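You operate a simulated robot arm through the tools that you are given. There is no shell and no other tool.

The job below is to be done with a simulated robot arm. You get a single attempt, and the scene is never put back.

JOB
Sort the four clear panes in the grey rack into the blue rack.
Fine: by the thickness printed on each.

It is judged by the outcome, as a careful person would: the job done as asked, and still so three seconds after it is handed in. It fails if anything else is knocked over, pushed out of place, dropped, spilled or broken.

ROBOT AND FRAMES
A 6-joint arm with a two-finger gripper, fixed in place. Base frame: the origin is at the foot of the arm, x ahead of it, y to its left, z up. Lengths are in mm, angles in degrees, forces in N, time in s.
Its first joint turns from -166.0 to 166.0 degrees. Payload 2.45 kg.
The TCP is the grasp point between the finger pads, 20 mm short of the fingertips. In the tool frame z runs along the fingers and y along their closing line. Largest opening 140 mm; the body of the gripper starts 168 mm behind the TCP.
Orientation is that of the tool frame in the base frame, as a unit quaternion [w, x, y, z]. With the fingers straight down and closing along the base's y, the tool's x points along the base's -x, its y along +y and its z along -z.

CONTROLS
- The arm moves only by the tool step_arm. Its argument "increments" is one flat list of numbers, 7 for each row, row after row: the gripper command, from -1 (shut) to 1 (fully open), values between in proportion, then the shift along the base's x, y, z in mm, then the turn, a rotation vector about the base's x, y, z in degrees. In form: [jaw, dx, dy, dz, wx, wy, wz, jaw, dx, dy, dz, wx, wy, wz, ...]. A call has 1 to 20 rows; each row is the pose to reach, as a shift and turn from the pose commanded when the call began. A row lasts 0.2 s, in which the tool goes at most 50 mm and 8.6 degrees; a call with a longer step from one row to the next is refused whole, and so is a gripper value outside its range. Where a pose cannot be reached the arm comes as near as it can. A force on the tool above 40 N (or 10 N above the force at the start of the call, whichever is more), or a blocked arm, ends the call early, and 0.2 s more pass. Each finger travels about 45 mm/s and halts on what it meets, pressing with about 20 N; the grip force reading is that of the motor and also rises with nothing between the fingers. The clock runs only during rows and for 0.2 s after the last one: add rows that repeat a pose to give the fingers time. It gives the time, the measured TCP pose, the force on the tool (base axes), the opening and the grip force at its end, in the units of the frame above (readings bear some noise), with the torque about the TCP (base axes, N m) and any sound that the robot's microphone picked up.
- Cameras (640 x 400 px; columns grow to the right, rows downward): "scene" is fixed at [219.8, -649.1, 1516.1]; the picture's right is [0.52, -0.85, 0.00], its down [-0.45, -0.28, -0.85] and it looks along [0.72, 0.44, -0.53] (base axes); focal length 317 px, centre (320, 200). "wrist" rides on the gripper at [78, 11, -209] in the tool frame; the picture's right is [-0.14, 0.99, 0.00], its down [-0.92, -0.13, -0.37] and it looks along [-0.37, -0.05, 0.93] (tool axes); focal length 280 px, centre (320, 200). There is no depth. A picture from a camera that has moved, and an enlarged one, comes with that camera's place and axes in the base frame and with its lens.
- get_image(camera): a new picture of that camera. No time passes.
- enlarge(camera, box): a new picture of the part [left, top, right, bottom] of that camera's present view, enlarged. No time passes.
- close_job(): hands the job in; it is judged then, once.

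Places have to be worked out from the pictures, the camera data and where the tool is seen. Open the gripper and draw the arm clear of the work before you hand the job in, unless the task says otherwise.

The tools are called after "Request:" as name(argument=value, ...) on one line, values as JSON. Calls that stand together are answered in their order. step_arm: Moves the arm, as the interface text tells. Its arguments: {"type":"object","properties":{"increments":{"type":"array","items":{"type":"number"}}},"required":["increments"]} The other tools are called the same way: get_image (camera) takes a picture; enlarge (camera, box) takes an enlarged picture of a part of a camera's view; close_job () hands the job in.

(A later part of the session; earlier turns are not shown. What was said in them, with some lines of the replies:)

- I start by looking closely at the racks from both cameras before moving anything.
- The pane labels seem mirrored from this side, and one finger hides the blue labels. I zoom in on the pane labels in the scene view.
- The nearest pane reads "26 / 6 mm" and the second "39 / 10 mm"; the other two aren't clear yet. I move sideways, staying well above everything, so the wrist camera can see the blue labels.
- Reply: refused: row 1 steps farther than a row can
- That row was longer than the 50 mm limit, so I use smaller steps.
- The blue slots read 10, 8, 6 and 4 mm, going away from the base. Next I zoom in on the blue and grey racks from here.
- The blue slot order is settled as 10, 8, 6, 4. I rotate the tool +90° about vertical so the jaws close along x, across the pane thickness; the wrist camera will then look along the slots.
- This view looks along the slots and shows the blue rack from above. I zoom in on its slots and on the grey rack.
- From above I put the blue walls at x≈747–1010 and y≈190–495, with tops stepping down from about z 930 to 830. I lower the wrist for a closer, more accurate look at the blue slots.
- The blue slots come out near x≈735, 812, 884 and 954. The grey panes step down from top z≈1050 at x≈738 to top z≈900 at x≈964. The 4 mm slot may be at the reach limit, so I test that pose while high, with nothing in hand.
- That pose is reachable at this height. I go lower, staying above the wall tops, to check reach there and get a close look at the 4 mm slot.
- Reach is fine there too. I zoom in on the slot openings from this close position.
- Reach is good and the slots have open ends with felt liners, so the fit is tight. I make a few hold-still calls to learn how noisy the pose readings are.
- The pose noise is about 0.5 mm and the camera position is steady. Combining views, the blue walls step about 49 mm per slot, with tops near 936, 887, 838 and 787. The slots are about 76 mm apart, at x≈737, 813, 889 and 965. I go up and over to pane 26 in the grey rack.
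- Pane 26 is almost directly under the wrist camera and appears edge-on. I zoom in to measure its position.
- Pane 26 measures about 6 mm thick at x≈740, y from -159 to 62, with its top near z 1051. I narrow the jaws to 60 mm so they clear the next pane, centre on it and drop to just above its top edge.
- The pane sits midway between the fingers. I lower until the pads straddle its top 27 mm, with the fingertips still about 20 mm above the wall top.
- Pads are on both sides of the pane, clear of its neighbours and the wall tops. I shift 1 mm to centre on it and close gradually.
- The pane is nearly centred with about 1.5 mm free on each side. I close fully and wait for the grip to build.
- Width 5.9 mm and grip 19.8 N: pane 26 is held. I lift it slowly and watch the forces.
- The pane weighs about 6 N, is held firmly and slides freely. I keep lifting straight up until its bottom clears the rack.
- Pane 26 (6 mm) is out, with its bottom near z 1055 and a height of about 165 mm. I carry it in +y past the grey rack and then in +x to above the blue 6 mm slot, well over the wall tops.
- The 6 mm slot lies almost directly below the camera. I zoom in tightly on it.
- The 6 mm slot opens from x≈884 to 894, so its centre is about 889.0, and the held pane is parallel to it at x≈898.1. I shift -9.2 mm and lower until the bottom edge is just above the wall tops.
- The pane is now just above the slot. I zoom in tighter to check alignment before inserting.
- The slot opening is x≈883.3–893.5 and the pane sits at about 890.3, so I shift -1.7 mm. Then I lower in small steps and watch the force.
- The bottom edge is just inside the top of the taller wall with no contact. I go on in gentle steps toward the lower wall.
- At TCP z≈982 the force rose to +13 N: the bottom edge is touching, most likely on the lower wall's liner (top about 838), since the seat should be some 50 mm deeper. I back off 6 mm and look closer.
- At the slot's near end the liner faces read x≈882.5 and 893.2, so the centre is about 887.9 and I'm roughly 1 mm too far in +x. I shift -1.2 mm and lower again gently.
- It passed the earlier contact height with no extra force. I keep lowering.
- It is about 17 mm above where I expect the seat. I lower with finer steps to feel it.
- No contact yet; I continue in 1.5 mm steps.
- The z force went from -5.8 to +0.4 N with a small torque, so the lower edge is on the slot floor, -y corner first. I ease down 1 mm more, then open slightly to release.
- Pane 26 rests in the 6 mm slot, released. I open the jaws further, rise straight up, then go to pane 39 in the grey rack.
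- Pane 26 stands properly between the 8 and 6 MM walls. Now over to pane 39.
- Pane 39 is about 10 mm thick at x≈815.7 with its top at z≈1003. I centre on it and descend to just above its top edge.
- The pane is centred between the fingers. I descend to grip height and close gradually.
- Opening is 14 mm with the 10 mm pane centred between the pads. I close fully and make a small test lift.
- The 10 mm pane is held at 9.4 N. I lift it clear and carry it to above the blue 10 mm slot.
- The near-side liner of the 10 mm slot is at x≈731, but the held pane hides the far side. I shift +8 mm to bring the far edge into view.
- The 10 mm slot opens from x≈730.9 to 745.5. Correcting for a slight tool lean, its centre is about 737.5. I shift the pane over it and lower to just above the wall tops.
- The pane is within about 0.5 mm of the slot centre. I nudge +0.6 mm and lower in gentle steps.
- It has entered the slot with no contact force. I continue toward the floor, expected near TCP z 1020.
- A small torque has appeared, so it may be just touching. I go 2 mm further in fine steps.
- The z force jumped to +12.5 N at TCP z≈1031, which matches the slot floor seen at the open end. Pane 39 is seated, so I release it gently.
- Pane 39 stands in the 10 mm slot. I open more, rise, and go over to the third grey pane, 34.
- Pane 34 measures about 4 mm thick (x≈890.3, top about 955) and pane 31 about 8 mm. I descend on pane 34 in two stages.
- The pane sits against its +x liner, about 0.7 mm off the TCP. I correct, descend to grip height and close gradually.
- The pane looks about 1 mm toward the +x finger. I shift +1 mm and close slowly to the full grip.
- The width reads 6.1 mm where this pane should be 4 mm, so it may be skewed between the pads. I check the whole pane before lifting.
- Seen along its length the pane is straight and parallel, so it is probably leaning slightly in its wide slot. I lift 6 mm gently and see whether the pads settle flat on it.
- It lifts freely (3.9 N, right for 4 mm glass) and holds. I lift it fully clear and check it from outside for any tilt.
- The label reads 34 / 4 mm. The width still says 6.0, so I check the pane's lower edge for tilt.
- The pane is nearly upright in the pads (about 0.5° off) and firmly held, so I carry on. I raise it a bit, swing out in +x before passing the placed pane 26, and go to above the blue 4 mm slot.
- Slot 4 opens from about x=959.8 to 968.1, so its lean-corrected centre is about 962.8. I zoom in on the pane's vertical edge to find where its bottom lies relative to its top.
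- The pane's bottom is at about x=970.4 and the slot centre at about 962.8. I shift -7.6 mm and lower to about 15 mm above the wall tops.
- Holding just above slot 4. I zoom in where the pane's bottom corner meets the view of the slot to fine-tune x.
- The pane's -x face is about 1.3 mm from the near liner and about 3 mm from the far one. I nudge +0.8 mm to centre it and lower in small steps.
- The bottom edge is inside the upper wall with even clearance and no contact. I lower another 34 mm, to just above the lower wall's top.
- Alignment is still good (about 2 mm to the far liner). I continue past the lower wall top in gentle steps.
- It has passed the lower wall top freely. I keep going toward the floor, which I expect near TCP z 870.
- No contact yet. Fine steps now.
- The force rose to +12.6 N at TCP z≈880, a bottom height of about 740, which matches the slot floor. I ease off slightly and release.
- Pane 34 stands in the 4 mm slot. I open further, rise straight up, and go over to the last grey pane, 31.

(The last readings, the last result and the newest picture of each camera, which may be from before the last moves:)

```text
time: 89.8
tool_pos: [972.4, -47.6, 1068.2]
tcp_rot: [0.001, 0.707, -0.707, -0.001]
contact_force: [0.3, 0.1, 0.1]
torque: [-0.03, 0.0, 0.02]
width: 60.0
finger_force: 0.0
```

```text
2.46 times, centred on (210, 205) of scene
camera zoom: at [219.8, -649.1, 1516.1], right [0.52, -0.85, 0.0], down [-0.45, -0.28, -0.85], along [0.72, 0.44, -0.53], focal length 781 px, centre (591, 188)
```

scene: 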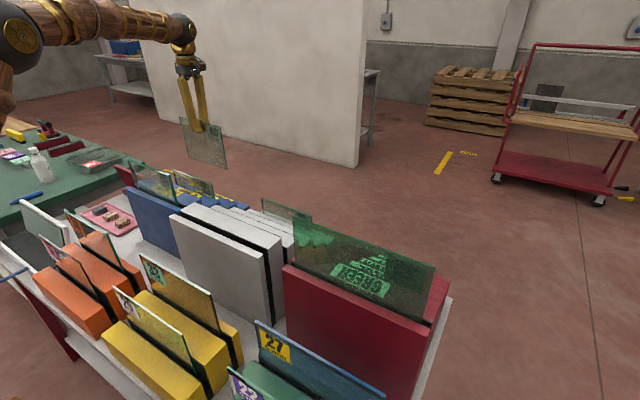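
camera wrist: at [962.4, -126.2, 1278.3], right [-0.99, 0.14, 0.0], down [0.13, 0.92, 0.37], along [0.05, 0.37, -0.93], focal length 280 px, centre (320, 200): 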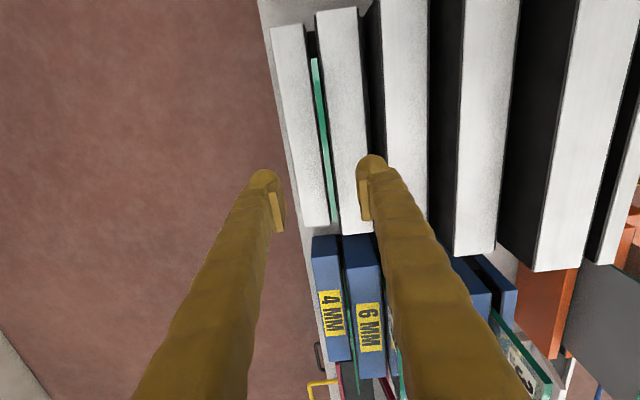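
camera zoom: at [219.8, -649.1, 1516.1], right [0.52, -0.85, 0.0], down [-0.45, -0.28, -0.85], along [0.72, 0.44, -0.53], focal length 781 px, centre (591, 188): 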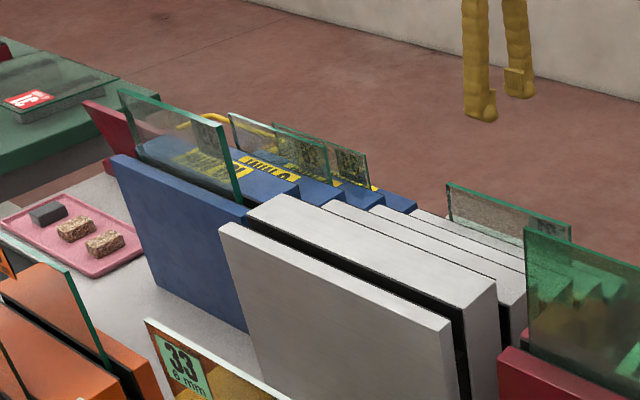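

Pane 31 measures about 8 mm thick at x≈965, top z≈906. I descend on it in two stages.

Request:
step_arm(increments=[-0.143, -4, 0, -25, 0, 0, 0, -0.143, -7.9, -1, -50, 0, 0, 0, -0.143, -7.9, -1, -75, 0, 0, 0, -0.143, -7.9, -1, -100, 0, 0, 0, -0.143, -7.9, -1, -127, 0, 0, 0, -0.143, -7.9, -1, -127, 0, 0, 0])

Request:
enlarge(camera="wrist", box=[240, 20, 400, 240])

Request:
enlarge(camera="wrist", box=[290, 60, 350, 110])

```text
time: 91.2
tool_pos: [969.4, -44.7, 943.7]
tcp_rot: [0.001, 0.708, -0.706, 0.0]
contact_force: [-0.5, -0.2, 1.4]
torque: [0.02, -0.02, 0.0]
width: 60.0
finger_force: 0.1
```

```text
1.82 times, centred on (320, 130) of wrist
camera zoom: at [957.9, -123.9, 1154.9], right [-0.99, 0.14, 0.0], down [0.13, 0.92, 0.37], along [0.05, 0.37, -0.93], focal length 510 px, centre (320, 327)
```

zoom: 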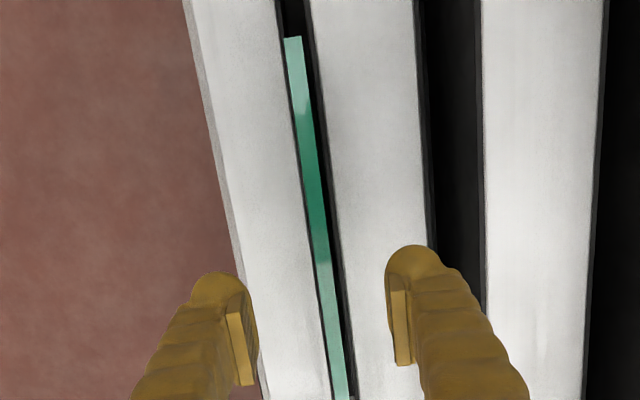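

```text
8.00 times, centred on (320, 85) of wrist
camera zoom: at [957.9, -123.9, 1154.9], right [-0.99, 0.14, 0.0], down [0.13, 0.92, 0.37], along [0.05, 0.37, -0.93], focal length 2243 px, centre (320, 1120)
```

zoom: 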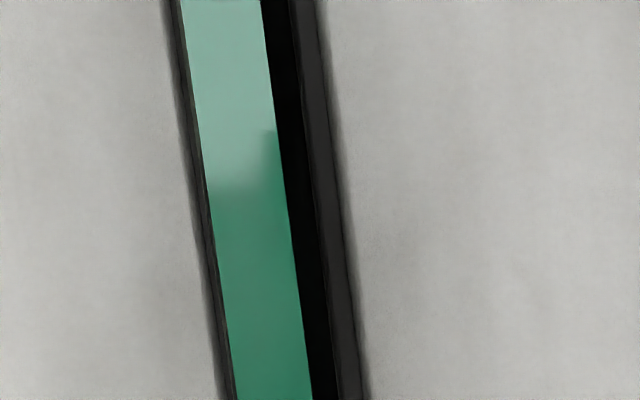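

The arm ended about 3.9 mm too far in +x and 4 mm in +y, so I correct at this height before going down around the pane.

Request:
step_arm(increments=[-0.143, -3.9, -4, 0, 0, 0, 0, -0.143, -3.9, -4, 0, 0, 0, 0])

Request:
enlarge(camera="wrist", box=[290, 60, 350, 110])

```text
time: 91.8
tool_pos: [963.6, -48.9, 943.7]
tcp_rot: [-0.001, -0.707, 0.707, 0.002]
contact_force: [0.0, -0.1, -0.5]
torque: [0.0, 0.02, 0.01]
width: 60.0
finger_force: 0.0
```

```text
8.00 times, centred on (320, 85) of wrist
camera zoom: at [953.0, -129.3, 1153.9], right [-0.99, 0.14, 0.0], down [0.13, 0.92, 0.37], along [0.05, 0.37, -0.93], focal length 2243 px, centre (320, 1120)
```

zoom: 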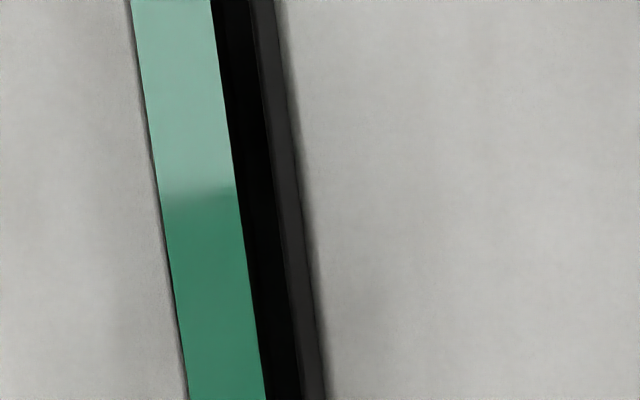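

I nudge +1.4 mm to centre, then descend to grip height and close gradually.

Request:
step_arm(increments=[-0.143, 1.4, 1, -15, 0, 0, 0, -0.143, 1.4, 1, -30, 0, 0, 0, -0.143, 1.4, 1, -45, 0, 0, 0, -0.143, 1.4, 1, -62, 0, 0, 0, -0.143, 1.4, 1, -62, 0, 0, 0, -0.4, 1.4, 1, -62, 0, 0, 0, -0.6, 1.4, 1, -62, 0, 0, 0, -0.75, 1.4, 1, -62, 0, 0, 0, -0.8, 1.4, 1, -62, 0, 0, 0])

Request:
enlarge(camera="wrist", box=[260, 120, 380, 240])

Request:
enlarge(camera="wrist", box=[290, 60, 350, 110])

```text
time: 93.8
tool_pos: [965.9, -50.7, 881.3]
tcp_rot: [0.001, 0.708, -0.707, -0.001]
contact_force: [0.3, -0.1, 0.3]
torque: [0.0, 0.03, -0.02]
width: 13.8
finger_force: 0.0
```

```text
3.33 times, centred on (320, 180) of wrist
camera zoom: at [955.1, -129.6, 1091.2], right [-0.99, 0.14, 0.0], down [0.13, 0.92, 0.37], along [0.05, 0.37, -0.93], focal length 935 px, centre (320, 267)
```

zoom: 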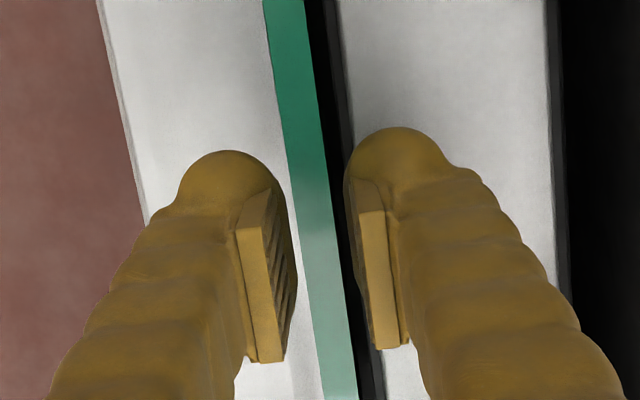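

```text
8.00 times, centred on (320, 85) of wrist
camera zoom: at [955.1, -129.6, 1091.2], right [-0.99, 0.14, 0.0], down [0.13, 0.92, 0.37], along [0.05, 0.37, -0.93], focal length 2243 px, centre (320, 1120)
```

zoom: 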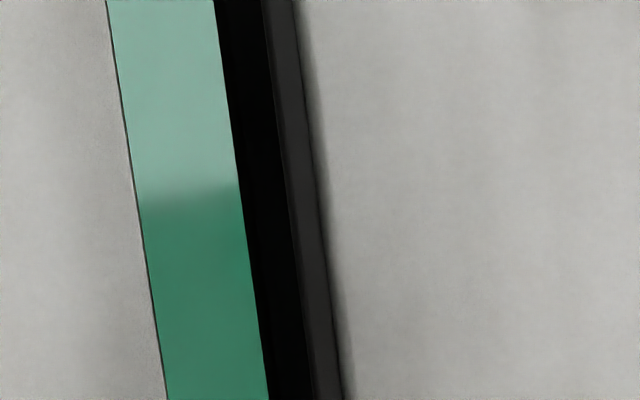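

The pane is well centred. I close fully and test-lift.

Request:
step_arm(increments=[-0.84, -0.5, 0, 0, 0, 0, 0, -0.88, -0.5, 0, 0, 0, 0, 0, -0.92, -0.5, 0, 0, 0, 0, 0, -1, -0.5, 0, 0, 0, 0, 0, -1, -0.5, 0, 0, 0, 0, 0, -1, -0.5, 0, 0, 0, 0, 0, -1, -0.5, 0, 4, 0, 0, 0, -1, -0.5, 0, 8, 0, 0, 0, -1, -0.5, 0, 16, 0, 0, 0, -1, -0.5, 0, 24, 0, 0, 0, -1, -0.5, 0, 24, 0, 0, 0])

Request:
get_image(camera="wrist")

```text
time: 96.2
tool_pos: [963.9, -51.5, 905.1]
tcp_rot: [0.002, 0.707, -0.707, -0.001]
contact_force: [0.5, 0.1, -7.7]
torque: [0.02, 0.0, -0.05]
width: 7.1
finger_force: 20.1
```

```text
taken
camera wrist: at [952.9, -131.0, 1115.5], right [-0.99, 0.14, 0.0], down [0.13, 0.92, 0.37], along [0.05, 0.37, -0.93], focal length 280 px, centre (320, 200)
```

wrist: 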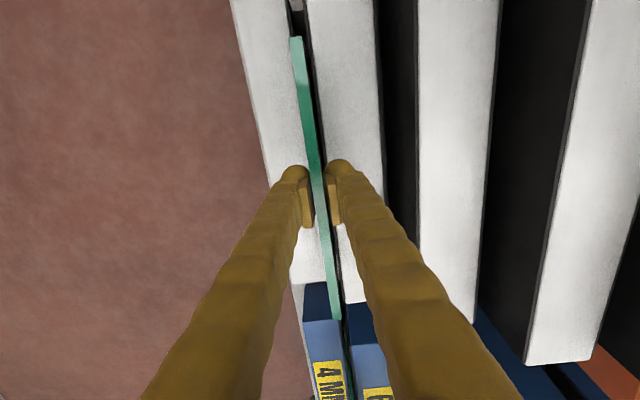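

Pane 31 is held (7.7 N). I lift it fully clear and check its label before carrying it.

Request:
step_arm(increments=[-1, 0, 0, 25, 0, 0, 0, -1, 0, 0, 50, 0, 0, 0, -1, 0, 0, 75, 0, 0, 0, -1, 0, 0, 100, 0, 0, 0, -1, 0, 0, 130, 0, 0, 0, -1, 0, 0, 160, 0, 0, 0, -1, 0, 0, 190, 0, 0, 0, -1, 0, 0, 225, 0, 0, 0, -1, 0, 0, 225, 0, 0, 0])

Request:
enlarge(camera="scene", box=[210, 90, 340, 200])

```text
time: 98.2
tool_pos: [964.1, -51.3, 1128.7]
tcp_rot: [0.001, 0.708, -0.706, -0.001]
contact_force: [0.9, -0.3, -6.4]
torque: [-0.04, -0.02, -0.02]
width: 7.0
finger_force: 19.9
```

```text
3.64 times, centred on (275, 145) of scene
camera zoom: at [219.8, -649.1, 1516.1], right [0.52, -0.85, 0.0], down [-0.45, -0.28, -0.85], along [0.72, 0.44, -0.53], focal length 1154 px, centre (484, 400)
```

zoom: 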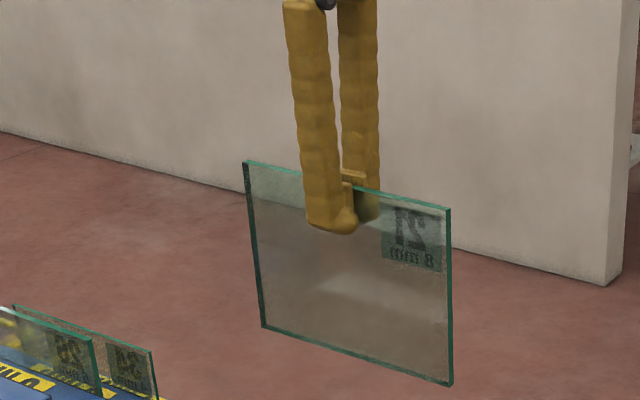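

Request:
enlarge(camera="scene", box=[280, 140, 320, 170])

Request:
enlarge(camera="scene", box=[110, 150, 260, 240])

```text
13.33 times, centred on (300, 155) of scene
camera zoom: at [219.8, -649.1, 1516.1], right [0.52, -0.85, 0.0], down [-0.45, -0.28, -0.85], along [0.72, 0.44, -0.53], focal length 4231 px, centre (587, 800)
```

zoom: 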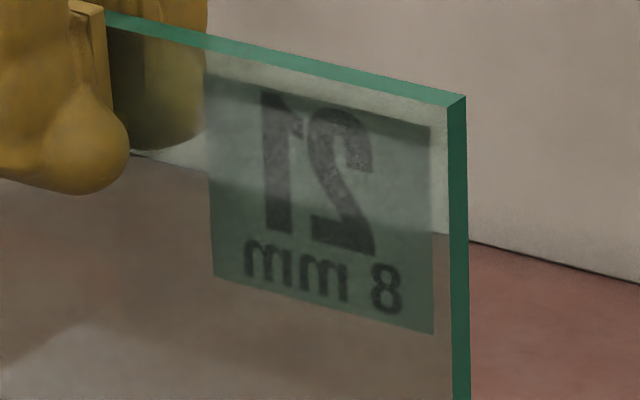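

```text
4.27 times, centred on (185, 195) of scene
camera zoom: at [219.8, -649.1, 1516.1], right [0.52, -0.85, 0.0], down [-0.45, -0.28, -0.85], along [0.72, 0.44, -0.53], focal length 1354 px, centre (896, 221)
```

zoom: 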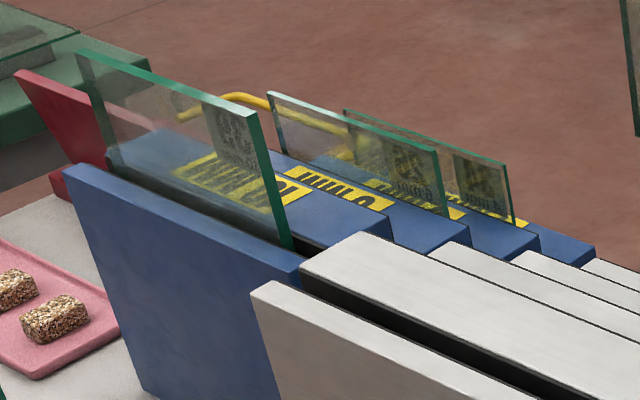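

The last pane reads 21 / 8 mm, so it goes in the 8 mm slot. I move -x over the emptied grey rack first, then +y between the two placed panes, staying high.

Request:
step_arm(increments=[-1, -35, 0, 5, 0, 0, 0, -1, -70, 0, 10, 0, 0, 0, -1, -105, 0, 10, 0, 0, 0, -1, -141, 0, 10, 0, 0, 0, -1, -141, 40, 10, 0, 0, 0, -1, -141, 80, 10, 0, 0, 0, -1, -141, 120, 10, 0, 0, 0, -1, -141, 160, 10, 0, 0, 0, -1, -141, 200, 10, 0, 0, 0, -1, -141, 240, 10, 0, 0, 0, -1, -141, 280, 10, 0, 0, 0, -1, -141, 320, 10, 0, 0, 0, -1, -141, 360, 10, 0, 0, 0, -1, -141, 391, 10, 0, 0, 0, -1, -141, 391, 10, 0, 0, 0, -1, -141, 391, 10, 0, 0, 0])

Request:
get_image(camera="wrist")

Request:
enlarge(camera="wrist", box=[290, 60, 350, 110])

Request:
enlarge(camera="wrist", box=[285, 20, 345, 70])

```text
time: 101.6
tool_pos: [822.1, 338.7, 1137.2]
tcp_rot: [0.002, 0.707, -0.707, -0.001]
contact_force: [0.2, 0.1, -7.1]
torque: [-0.03, 0.0, -0.02]
width: 7.1
finger_force: 20.1
```

```text
taken
camera wrist: at [811.5, 259.3, 1347.2], right [-0.99, 0.14, 0.0], down [0.13, 0.92, 0.37], along [0.05, 0.37, -0.93], focal length 280 px, centre (320, 200)
```

wrist: 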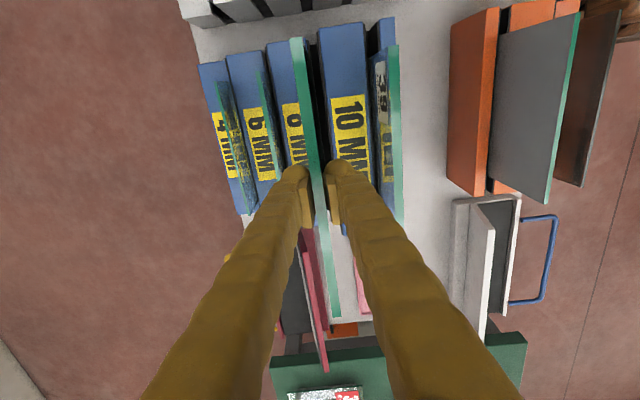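

```text
8.00 times, centred on (320, 85) of wrist
camera zoom: at [811.5, 259.3, 1347.2], right [-0.99, 0.14, 0.0], down [0.13, 0.92, 0.37], along [0.05, 0.37, -0.93], focal length 2243 px, centre (320, 1120)
```

zoom: 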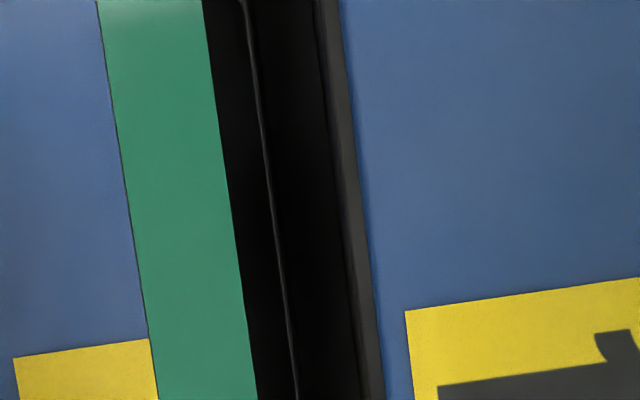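

```text
8.00 times, centred on (315, 45) of wrist
camera zoom: at [811.5, 259.3, 1347.2], right [-0.99, 0.14, 0.0], down [0.13, 0.92, 0.37], along [0.05, 0.37, -0.93], focal length 2243 px, centre (360, 1440)
```

zoom: 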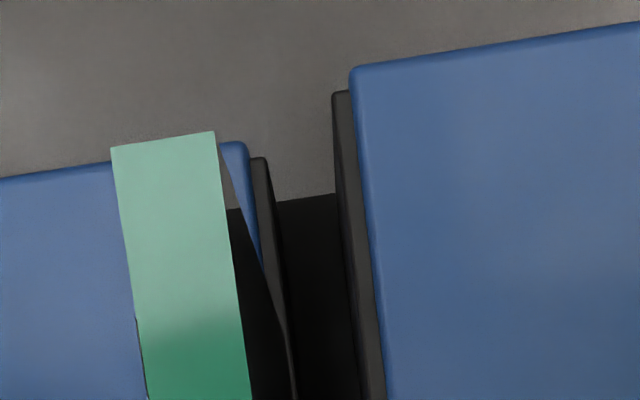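

Slot 8 opens from x≈806 to 818 (corrected), centre about 812.2. The pane is upright with its bottom at about 821.4. I shift -9.2 mm and lower to just above the wall tops.

Request:
step_arm(increments=[-1, -5, 0, 0, 0, 0, 0, -1, -9.2, 2, -12, 0, 0, 0, -1, -9.2, 2, -27, 0, 0, 0, -1, -9.2, 2, -42, 0, 0, 0, -1, -9.2, 2, -50, 0, 0, 0, -1, -9.2, 2, -50, 0, 0, 0, -1, -9.2, 2, -50, 0, 0, 0])

Request:
enlarge(camera="wrist", box=[285, 20, 345, 70])

Request:
enlarge(camera="wrist", box=[290, 60, 350, 110])

Request:
enlarge(camera="scene", box=[90, 100, 270, 230])

```text
time: 103.2
tool_pos: [813.5, 340.9, 1088.9]
tcp_rot: [0.0, 0.707, -0.707, -0.002]
contact_force: [-0.4, -0.9, -7.5]
torque: [-0.01, 0.01, 0.0]
width: 7.5
finger_force: 20.2
```

```text
8.00 times, centred on (315, 45) of wrist
camera zoom: at [803.7, 260.7, 1299.2], right [-0.99, 0.14, 0.0], down [0.13, 0.92, 0.37], along [0.05, 0.37, -0.93], focal length 2243 px, centre (360, 1440)
```

zoom: 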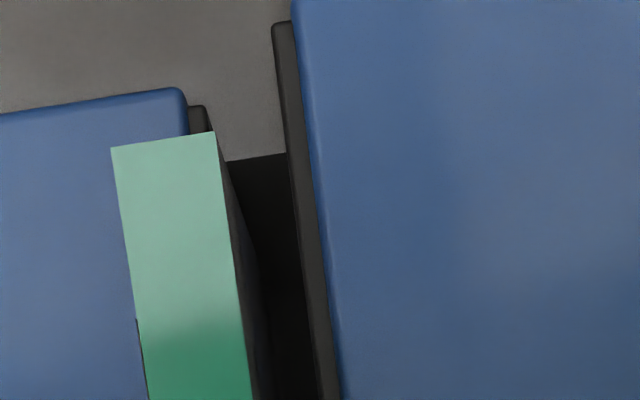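

```text
8.00 times, centred on (320, 85) of wrist
camera zoom: at [803.7, 260.7, 1299.2], right [-0.99, 0.14, 0.0], down [0.13, 0.92, 0.37], along [0.05, 0.37, -0.93], focal length 2243 px, centre (320, 1120)
```

zoom: 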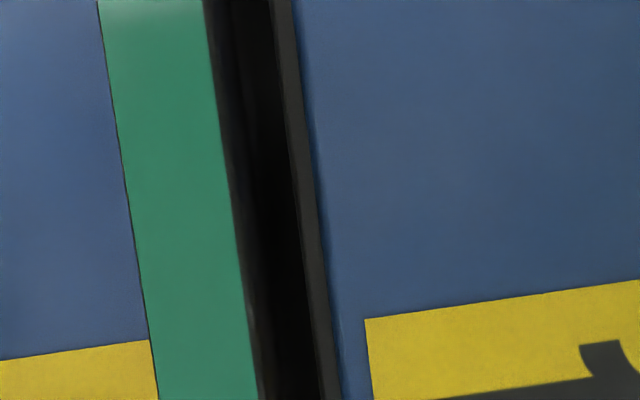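

```text
3.08 times, centred on (180, 165) of scene
camera zoom: at [219.8, -649.1, 1516.1], right [0.52, -0.85, 0.0], down [-0.45, -0.28, -0.85], along [0.72, 0.44, -0.53], focal length 976 px, centre (751, 308)
```

zoom: 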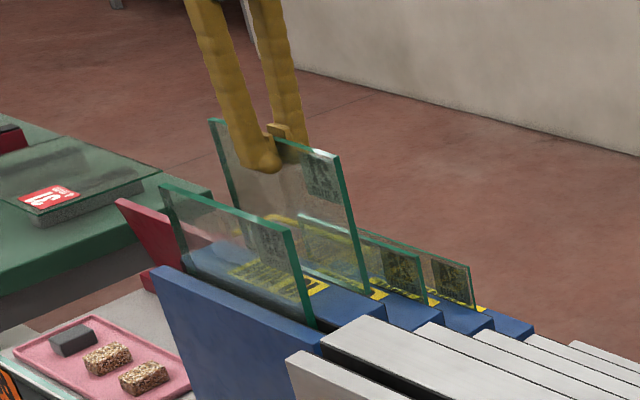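

The slot centre reads about 812 and the pane about 813.6. I shift -1.5 mm and lower gently into the slot.

Request:
step_arm(increments=[-1, -1.5, 0, 0, 0, 0, 0, -1, -1.5, 0, -4, 0, 0, 0, -1, -1.5, 0, -8, 0, 0, 0, -1, -1.5, 0, -12, 0, 0, 0, -1, -1.5, 0, -16, 0, 0, 0, -1, -1.5, 0, -20, 0, 0, 0, -1, -1.5, 0, -25, 0, 0, 0])

Request:
enlarge(camera="wrist", box=[285, 10, 345, 60])

Request:
enlarge(camera="wrist", box=[290, 50, 350, 100])

```text
time: 104.8
tool_pos: [811.7, 341.2, 1062.3]
tcp_rot: [0.001, 0.708, -0.707, -0.001]
contact_force: [0.6, -0.2, -6.8]
torque: [-0.03, -0.01, 0.0]
width: 7.2
finger_force: 19.9
```

```text
8.00 times, centred on (315, 35) of wrist
camera zoom: at [801.5, 261.7, 1273.6], right [-0.99, 0.14, 0.0], down [0.13, 0.92, 0.37], along [0.05, 0.37, -0.93], focal length 2243 px, centre (360, 1520)
```

zoom: 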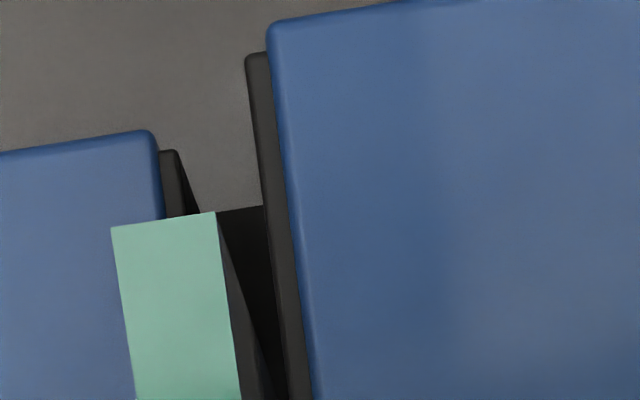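

```text
8.00 times, centred on (320, 75) of wrist
camera zoom: at [801.5, 261.7, 1273.6], right [-0.99, 0.14, 0.0], down [0.13, 0.92, 0.37], along [0.05, 0.37, -0.93], focal length 2243 px, centre (320, 1200)
```

zoom: 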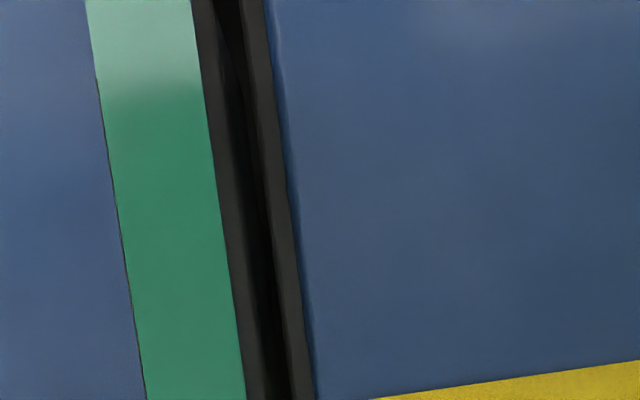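

It is inside the first wall with no contact. I adjust +0.4 mm and lower to just above the lower wall's top.

Request:
step_arm(increments=[-1, 0.4, 0, -5, 0, 0, 0, -1, 0.4, 0, -10, 0, 0, 0, -1, 0.4, 0, -15, 0, 0, 0, -1, 0.4, 0, -20, 0, 0, 0, -1, 0.4, 0, -25, 0, 0, 0, -1, 0.4, 0, -29, 0, 0, 0, -1, 0.4, 0, -29, 0, 0, 0])

Request:
enlarge(camera="wrist", box=[285, 10, 345, 60])

Request:
enlarge(camera="wrist", box=[290, 40, 350, 90])

```text
time: 106.4
tool_pos: [815.0, 338.9, 1034.5]
tcp_rot: [0.0, 0.708, -0.706, -0.001]
contact_force: [-1.0, -1.0, -7.3]
torque: [-0.02, 0.03, 0.01]
width: 7.4
finger_force: 20.3
```

```text
8.00 times, centred on (315, 35) of wrist
camera zoom: at [803.1, 261.5, 1244.4], right [-0.99, 0.14, 0.0], down [0.13, 0.92, 0.37], along [0.05, 0.37, -0.93], focal length 2243 px, centre (360, 1520)
```

zoom: 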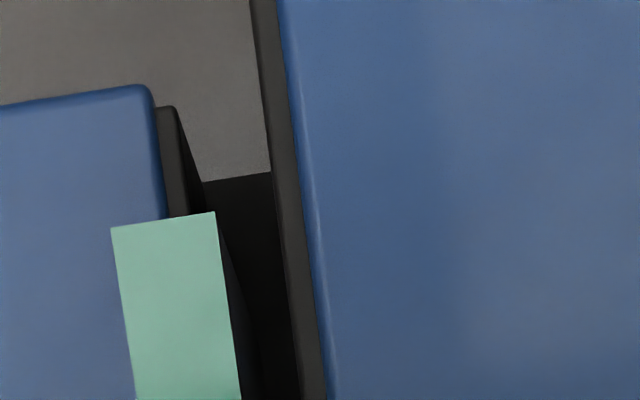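

```text
8.00 times, centred on (320, 65) of wrist
camera zoom: at [803.1, 261.5, 1244.4], right [-0.99, 0.14, 0.0], down [0.13, 0.92, 0.37], along [0.05, 0.37, -0.93], focal length 2243 px, centre (320, 1280)
```

zoom: 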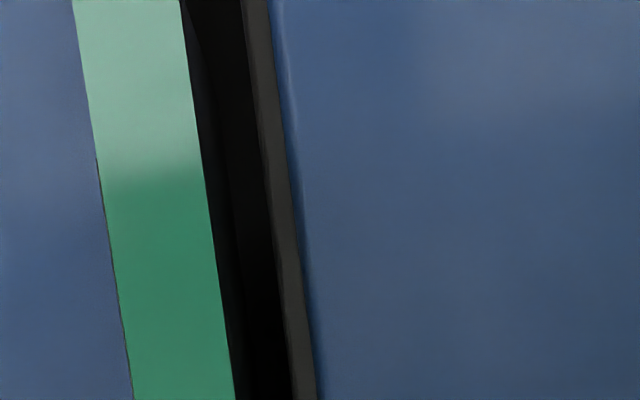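

It drifted about 1 mm toward +x. I correct -0.9 mm and continue down past the lower wall's top.

Request:
step_arm(increments=[-1, -0.9, 0, 0, 0, 0, 0, -1, -0.9, 0, -4, 0, 0, 0, -1, -0.9, 0, -8, 0, 0, 0, -1, -0.9, 0, -12, 0, 0, 0, -1, -0.9, 0, -16, 0, 0, 0, -1, -0.9, 0, -20, 0, 0, 0])

Request:
enlarge(camera="wrist", box=[285, 10, 345, 60])

```text
time: 107.8
tool_pos: [811.6, 340.3, 1013.6]
tcp_rot: [0.0, 0.708, -0.707, -0.001]
contact_force: [-0.2, -0.3, -7.6]
torque: [-0.01, -0.03, -0.02]
width: 7.3
finger_force: 19.8
```

```text
8.00 times, centred on (315, 35) of wrist
camera zoom: at [800.1, 261.7, 1224.2], right [-0.99, 0.14, 0.0], down [0.13, 0.92, 0.37], along [0.05, 0.37, -0.93], focal length 2243 px, centre (360, 1520)
```

zoom: 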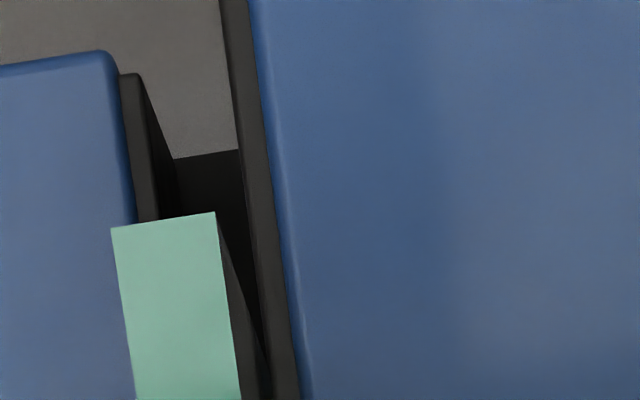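

It has passed the lower wall top but now sits toward the -x liner. I shift +1.6 mm back to the middle and check.

Request:
step_arm(increments=[-1, 0.8, 0, 0, 0, 0, 0, -1, 1.6, 0, 0, 0, 0, 0])

Request:
enlarge(camera="wrist", box=[285, 10, 345, 60])

```text
time: 108.4
tool_pos: [813.3, 342.5, 1012.3]
tcp_rot: [0.001, 0.708, -0.706, -0.001]
contact_force: [0.5, 0.4, -6.8]
torque: [-0.02, -0.02, 0.0]
width: 7.3
finger_force: 19.7
```

```text
8.00 times, centred on (315, 35) of wrist
camera zoom: at [801.9, 262.4, 1223.4], right [-0.99, 0.14, 0.0], down [0.13, 0.92, 0.37], along [0.05, 0.37, -0.93], focal length 2243 px, centre (360, 1520)
```

zoom: 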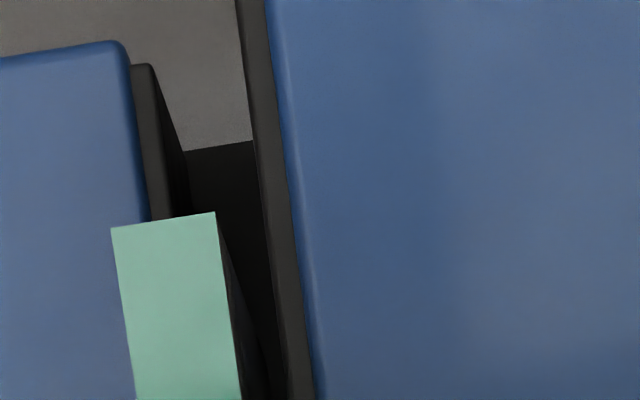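

Centred again. I lower toward the floor, expected near TCP z 980.

Request:
step_arm(increments=[-1, 0, 0, -5, 0, 0, 0, -1, 0, 0, -10, 0, 0, 0, -1, 0, 0, -15, 0, 0, 0, -1, 0, 0, -20, 0, 0, 0, -1, 0, 0, -25, 0, 0, 0])

```text
time: 109.6
tool_pos: [814.0, 339.8, 990.4]
tcp_rot: [0.0, 0.708, -0.707, -0.001]
contact_force: [-0.5, 0.1, -6.3]
torque: [0.03, -0.03, -0.01]
width: 7.3
finger_force: 20.3
```

Request:
step_arm(increments=[-1, -0.5, 0, -2, 0, 0, 0, -1, -0.5, 0, -4, 0, 0, 0, -1, -0.5, 0, -6, 0, 0, 0])

```text
time: 110.4
tool_pos: [812.6, 340.8, 984.5]
tcp_rot: [0.0, 0.708, -0.707, -0.002]
contact_force: [0.0, 0.2, 2.0]
torque: [-0.06, 0.01, 0.0]
width: 7.2
finger_force: 20.3
```

The force changed from about -7 to +2 N, so it has reached the floor. I press 1 mm further to seat it, then look before releasing.

Request:
step_arm(increments=[-1, 0, 0, -0.8, 0, 0, 0, -1, 0, 0, -0.8, 0, 0, 0])

Request:
enlarge(camera="scene", box=[90, 120, 270, 230])

Request:
enlarge(camera="wrist", box=[240, 0, 400, 240])

```text
time: 111.0
tool_pos: [813.1, 340.7, 983.6]
tcp_rot: [0.0, 0.708, -0.706, -0.001]
contact_force: [-0.5, 3.7, 11.3]
torque: [0.01, -0.03, 0.0]
width: 7.8
finger_force: 19.7
```

```text
3.56 times, centred on (180, 175) of scene
camera zoom: at [219.8, -649.1, 1516.1], right [0.52, -0.85, 0.0], down [-0.45, -0.28, -0.85], along [0.72, 0.44, -0.53], focal length 1128 px, centre (818, 289)
```

zoom: 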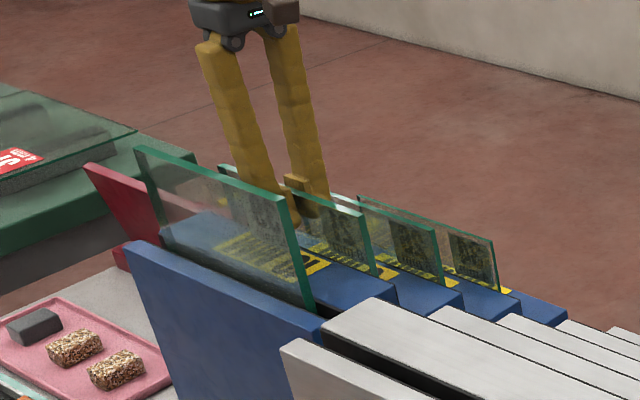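

```text
1.67 times, centred on (320, 120) of wrist
camera zoom: at [802.2, 261.2, 1194.1], right [-0.99, 0.14, 0.0], down [0.13, 0.92, 0.37], along [0.05, 0.37, -0.93], focal length 467 px, centre (320, 333)
```

zoom: 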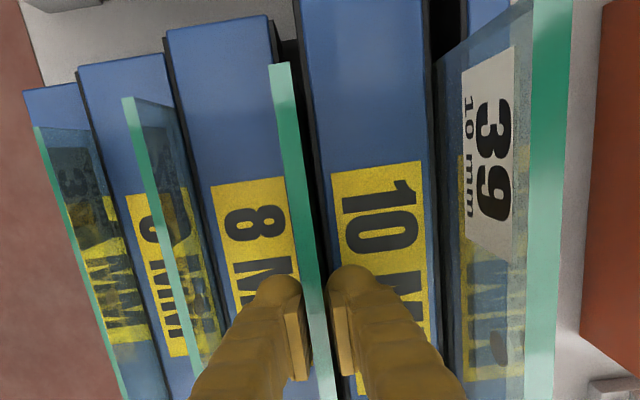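

The pane is seated in line with the others. I release gently.

Request:
step_arm(increments=[-1, 0, 0, 0.5, 0, 0, 0, -0.92, 0, 0, 0.5, 0, 0, 0, -0.84, 0, 0, 0.5, 0, 0, 0, -0.76, 0, 0, 0.5, 0, 0, 0, -0.76, 0, 0, 0.5, 0, 0, 0])

Request:
enlarge(camera="wrist", box=[240, 0, 400, 240])

```text
time: 112.2
tool_pos: [813.3, 340.4, 983.3]
tcp_rot: [0.002, 0.707, -0.707, -0.001]
contact_force: [-0.7, 0.5, -0.4]
torque: [0.01, -0.02, -0.01]
width: 16.9
finger_force: 0.0
```

```text
1.67 times, centred on (320, 120) of wrist
camera zoom: at [802.2, 261.6, 1193.7], right [-0.99, 0.14, 0.0], down [0.13, 0.92, 0.37], along [0.05, 0.37, -0.93], focal length 467 px, centre (320, 333)
```

zoom: 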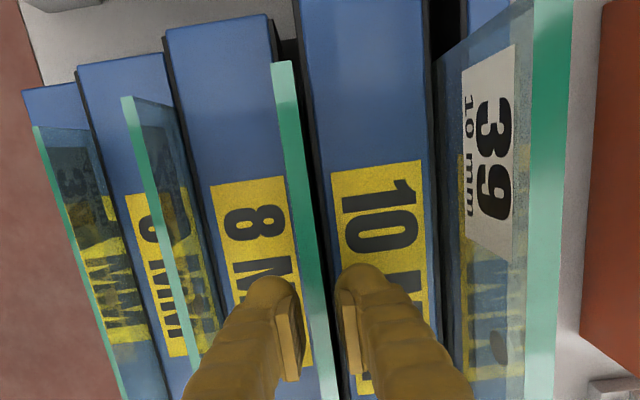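

Released and standing. I open a bit more and rise straight up, clear of all the panes.

Request:
step_arm(increments=[-0.6, 0, 0, 0, 0, 0, 0, -0.5, 0, 0, 0, 0, 0, 0, -0.5, 0, 0, 10, 0, 0, 0, -0.5, 0, 0, 30, 0, 0, 0, -0.5, 0, 0, 60, 0, 0, 0, -0.5, 0, 0, 100, 0, 0, 0, -0.5, 0, 0, 145, 0, 0, 0, -0.5, 0, 0, 190, 0, 0, 0, -0.5, 0, 0, 235, 0, 0, 0, -0.5, 0, 0, 280, 0, 0, 0, -0.5, 0, 0, 300, 0, 0, 0, -0.5, 0, 0, 300, 0, 0, 0])

Request:
get_image(camera="wrist")

Request:
enlarge(camera="wrist", box=[180, 60, 460, 240])

Request:
enlarge(camera="scene", box=[60, 130, 340, 290])

Request:
get_image(camera="scene")

```text
time: 114.8
tool_pos: [812.7, 339.9, 1285.6]
tcp_rot: [0.001, 0.708, -0.706, -0.001]
contact_force: [0.9, 0.5, -0.6]
torque: [0.02, -0.02, -0.01]
width: 35.0
finger_force: 0.0
```

```text
taken
camera wrist: at [801.7, 262.2, 1495.6], right [-0.99, 0.14, 0.0], down [0.13, 0.92, 0.37], along [0.05, 0.37, -0.93], focal length 280 px, centre (320, 200)
```

wrist: 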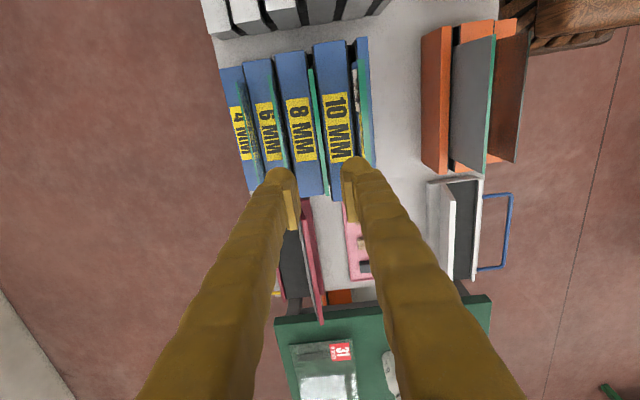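

```text
2.22 times, centred on (320, 150) of wrist
camera zoom: at [801.7, 262.2, 1495.6], right [-0.99, 0.14, 0.0], down [0.13, 0.92, 0.37], along [0.05, 0.37, -0.93], focal length 623 px, centre (320, 311)
```

zoom: 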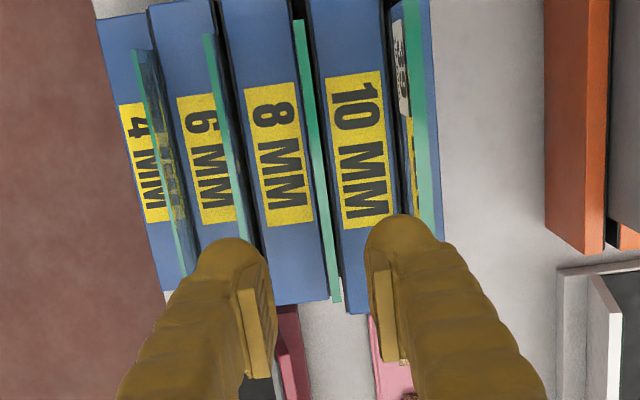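

```text
2.29 times, centred on (200, 210) of scene
camera zoom: at [219.8, -649.1, 1516.1], right [0.52, -0.85, 0.0], down [-0.45, -0.28, -0.85], along [0.72, 0.44, -0.53], focal length 725 px, centre (594, 177)
```

zoom: 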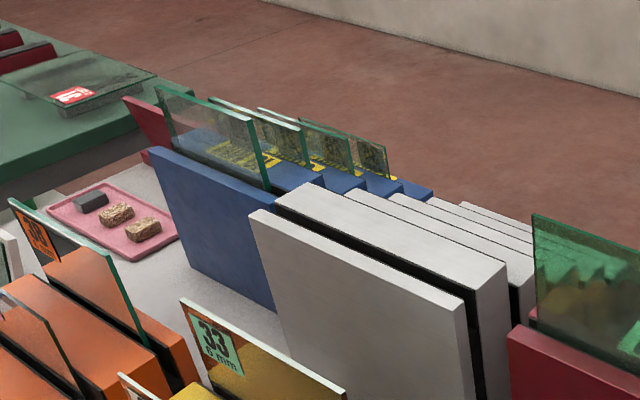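

```text
taken
```

scene: 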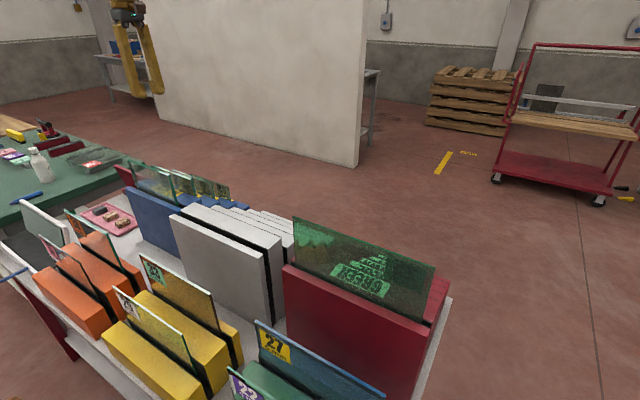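

All four panes stand in the blue rack: 39 in 10 mm, 21 in 8 mm, 26 in 6 mm and 34 in 4 mm. Nothing else looks disturbed. I open the gripper fully and draw the arm back, high above the work.

Request:
step_arm(increments=[-0.2, 0, 0, 20, 0, 0, 0, 0.2, -10, -30, 40, 0, 0, 0, 0.6, -25, -65, 60, 0, 0, 0, 1, -40, -105, 65, 0, 0, 0, 1, -55, -145, 65, 0, 0, 0, 1, -70, -185, 65, 0, 0, 0, 1, -85, -225, 65, 0, 0, 0, 1, -100, -260, 65, 0, 0, 0, 1, -115, -280, 65, 0, 0, 0, 1, -125, -280, 65, 0, 0, 0, 1, -125, -280, 65, 0, 0, 0])

Request:
get_image(camera="scene")

Request:
enlarge(camera="scene", box=[110, 150, 260, 240])

Request:
get_image(camera="wrist")

```text
time: 117.2
tool_pos: [687.3, 57.4, 1350.0]
tcp_rot: [0.0, 0.708, -0.706, -0.001]
contact_force: [-0.2, 0.0, -0.3]
torque: [-0.01, 0.0, 0.0]
width: 139.9
finger_force: 0.2
```

```text
taken
```

scene: 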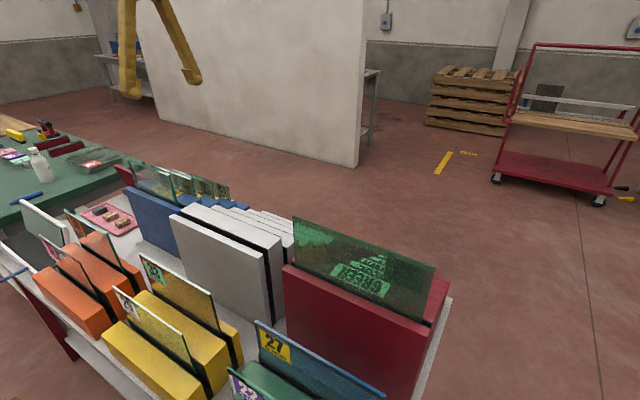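

```text
4.27 times, centred on (185, 195) of scene
camera zoom: at [219.8, -649.1, 1516.1], right [0.52, -0.85, 0.0], down [-0.45, -0.28, -0.85], along [0.72, 0.44, -0.53], focal length 1354 px, centre (896, 221)
```

zoom: 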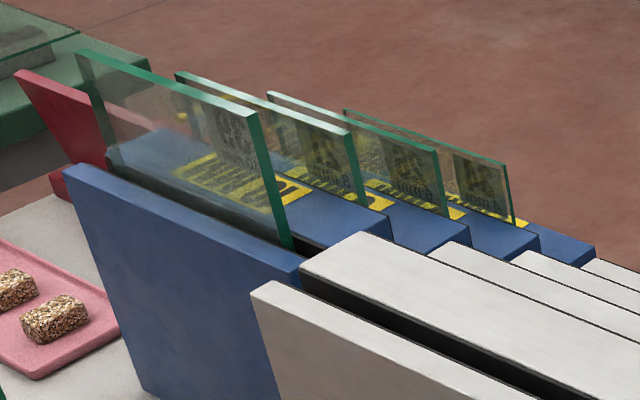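

```text
taken
camera wrist: at [676.6, -20.6, 1560.1], right [-0.99, 0.14, 0.0], down [0.13, 0.92, 0.37], along [0.05, 0.37, -0.93], focal length 280 px, centre (320, 200)
```

wrist: 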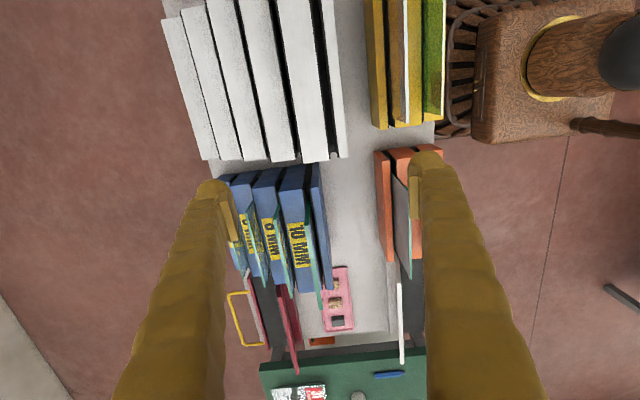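

The grey rack is empty, the four panes stand steady in their matching blue slots, and the arm is clear with the gripper open. I hand the job in.

Request:
close_job()

```text
The job is handed in.
```

All four clear panes from the grey rack are now in the blue rack, each in the slot that matches its printed thickness:

| Pane | Printed thickness | Blue slot |
|---|---|---|
| 39 | 10 mm | 10 MM |
| 21 | 8 mm | 8 MM |
| 26 | 6 mm | 6 MM |
| 34 | 4 mm | 4 MM |

- **Contact during placing:** Pane 26 touched the top of a slot liner on its first try. I backed it off, shifted it about 1 mm and seated it without further trouble.
- **Last check:** The grey rack was empty, all four panes stood upright in their slots, and nothing else looked moved. The gripper was open and the arm clear of the work when I handed the job in.
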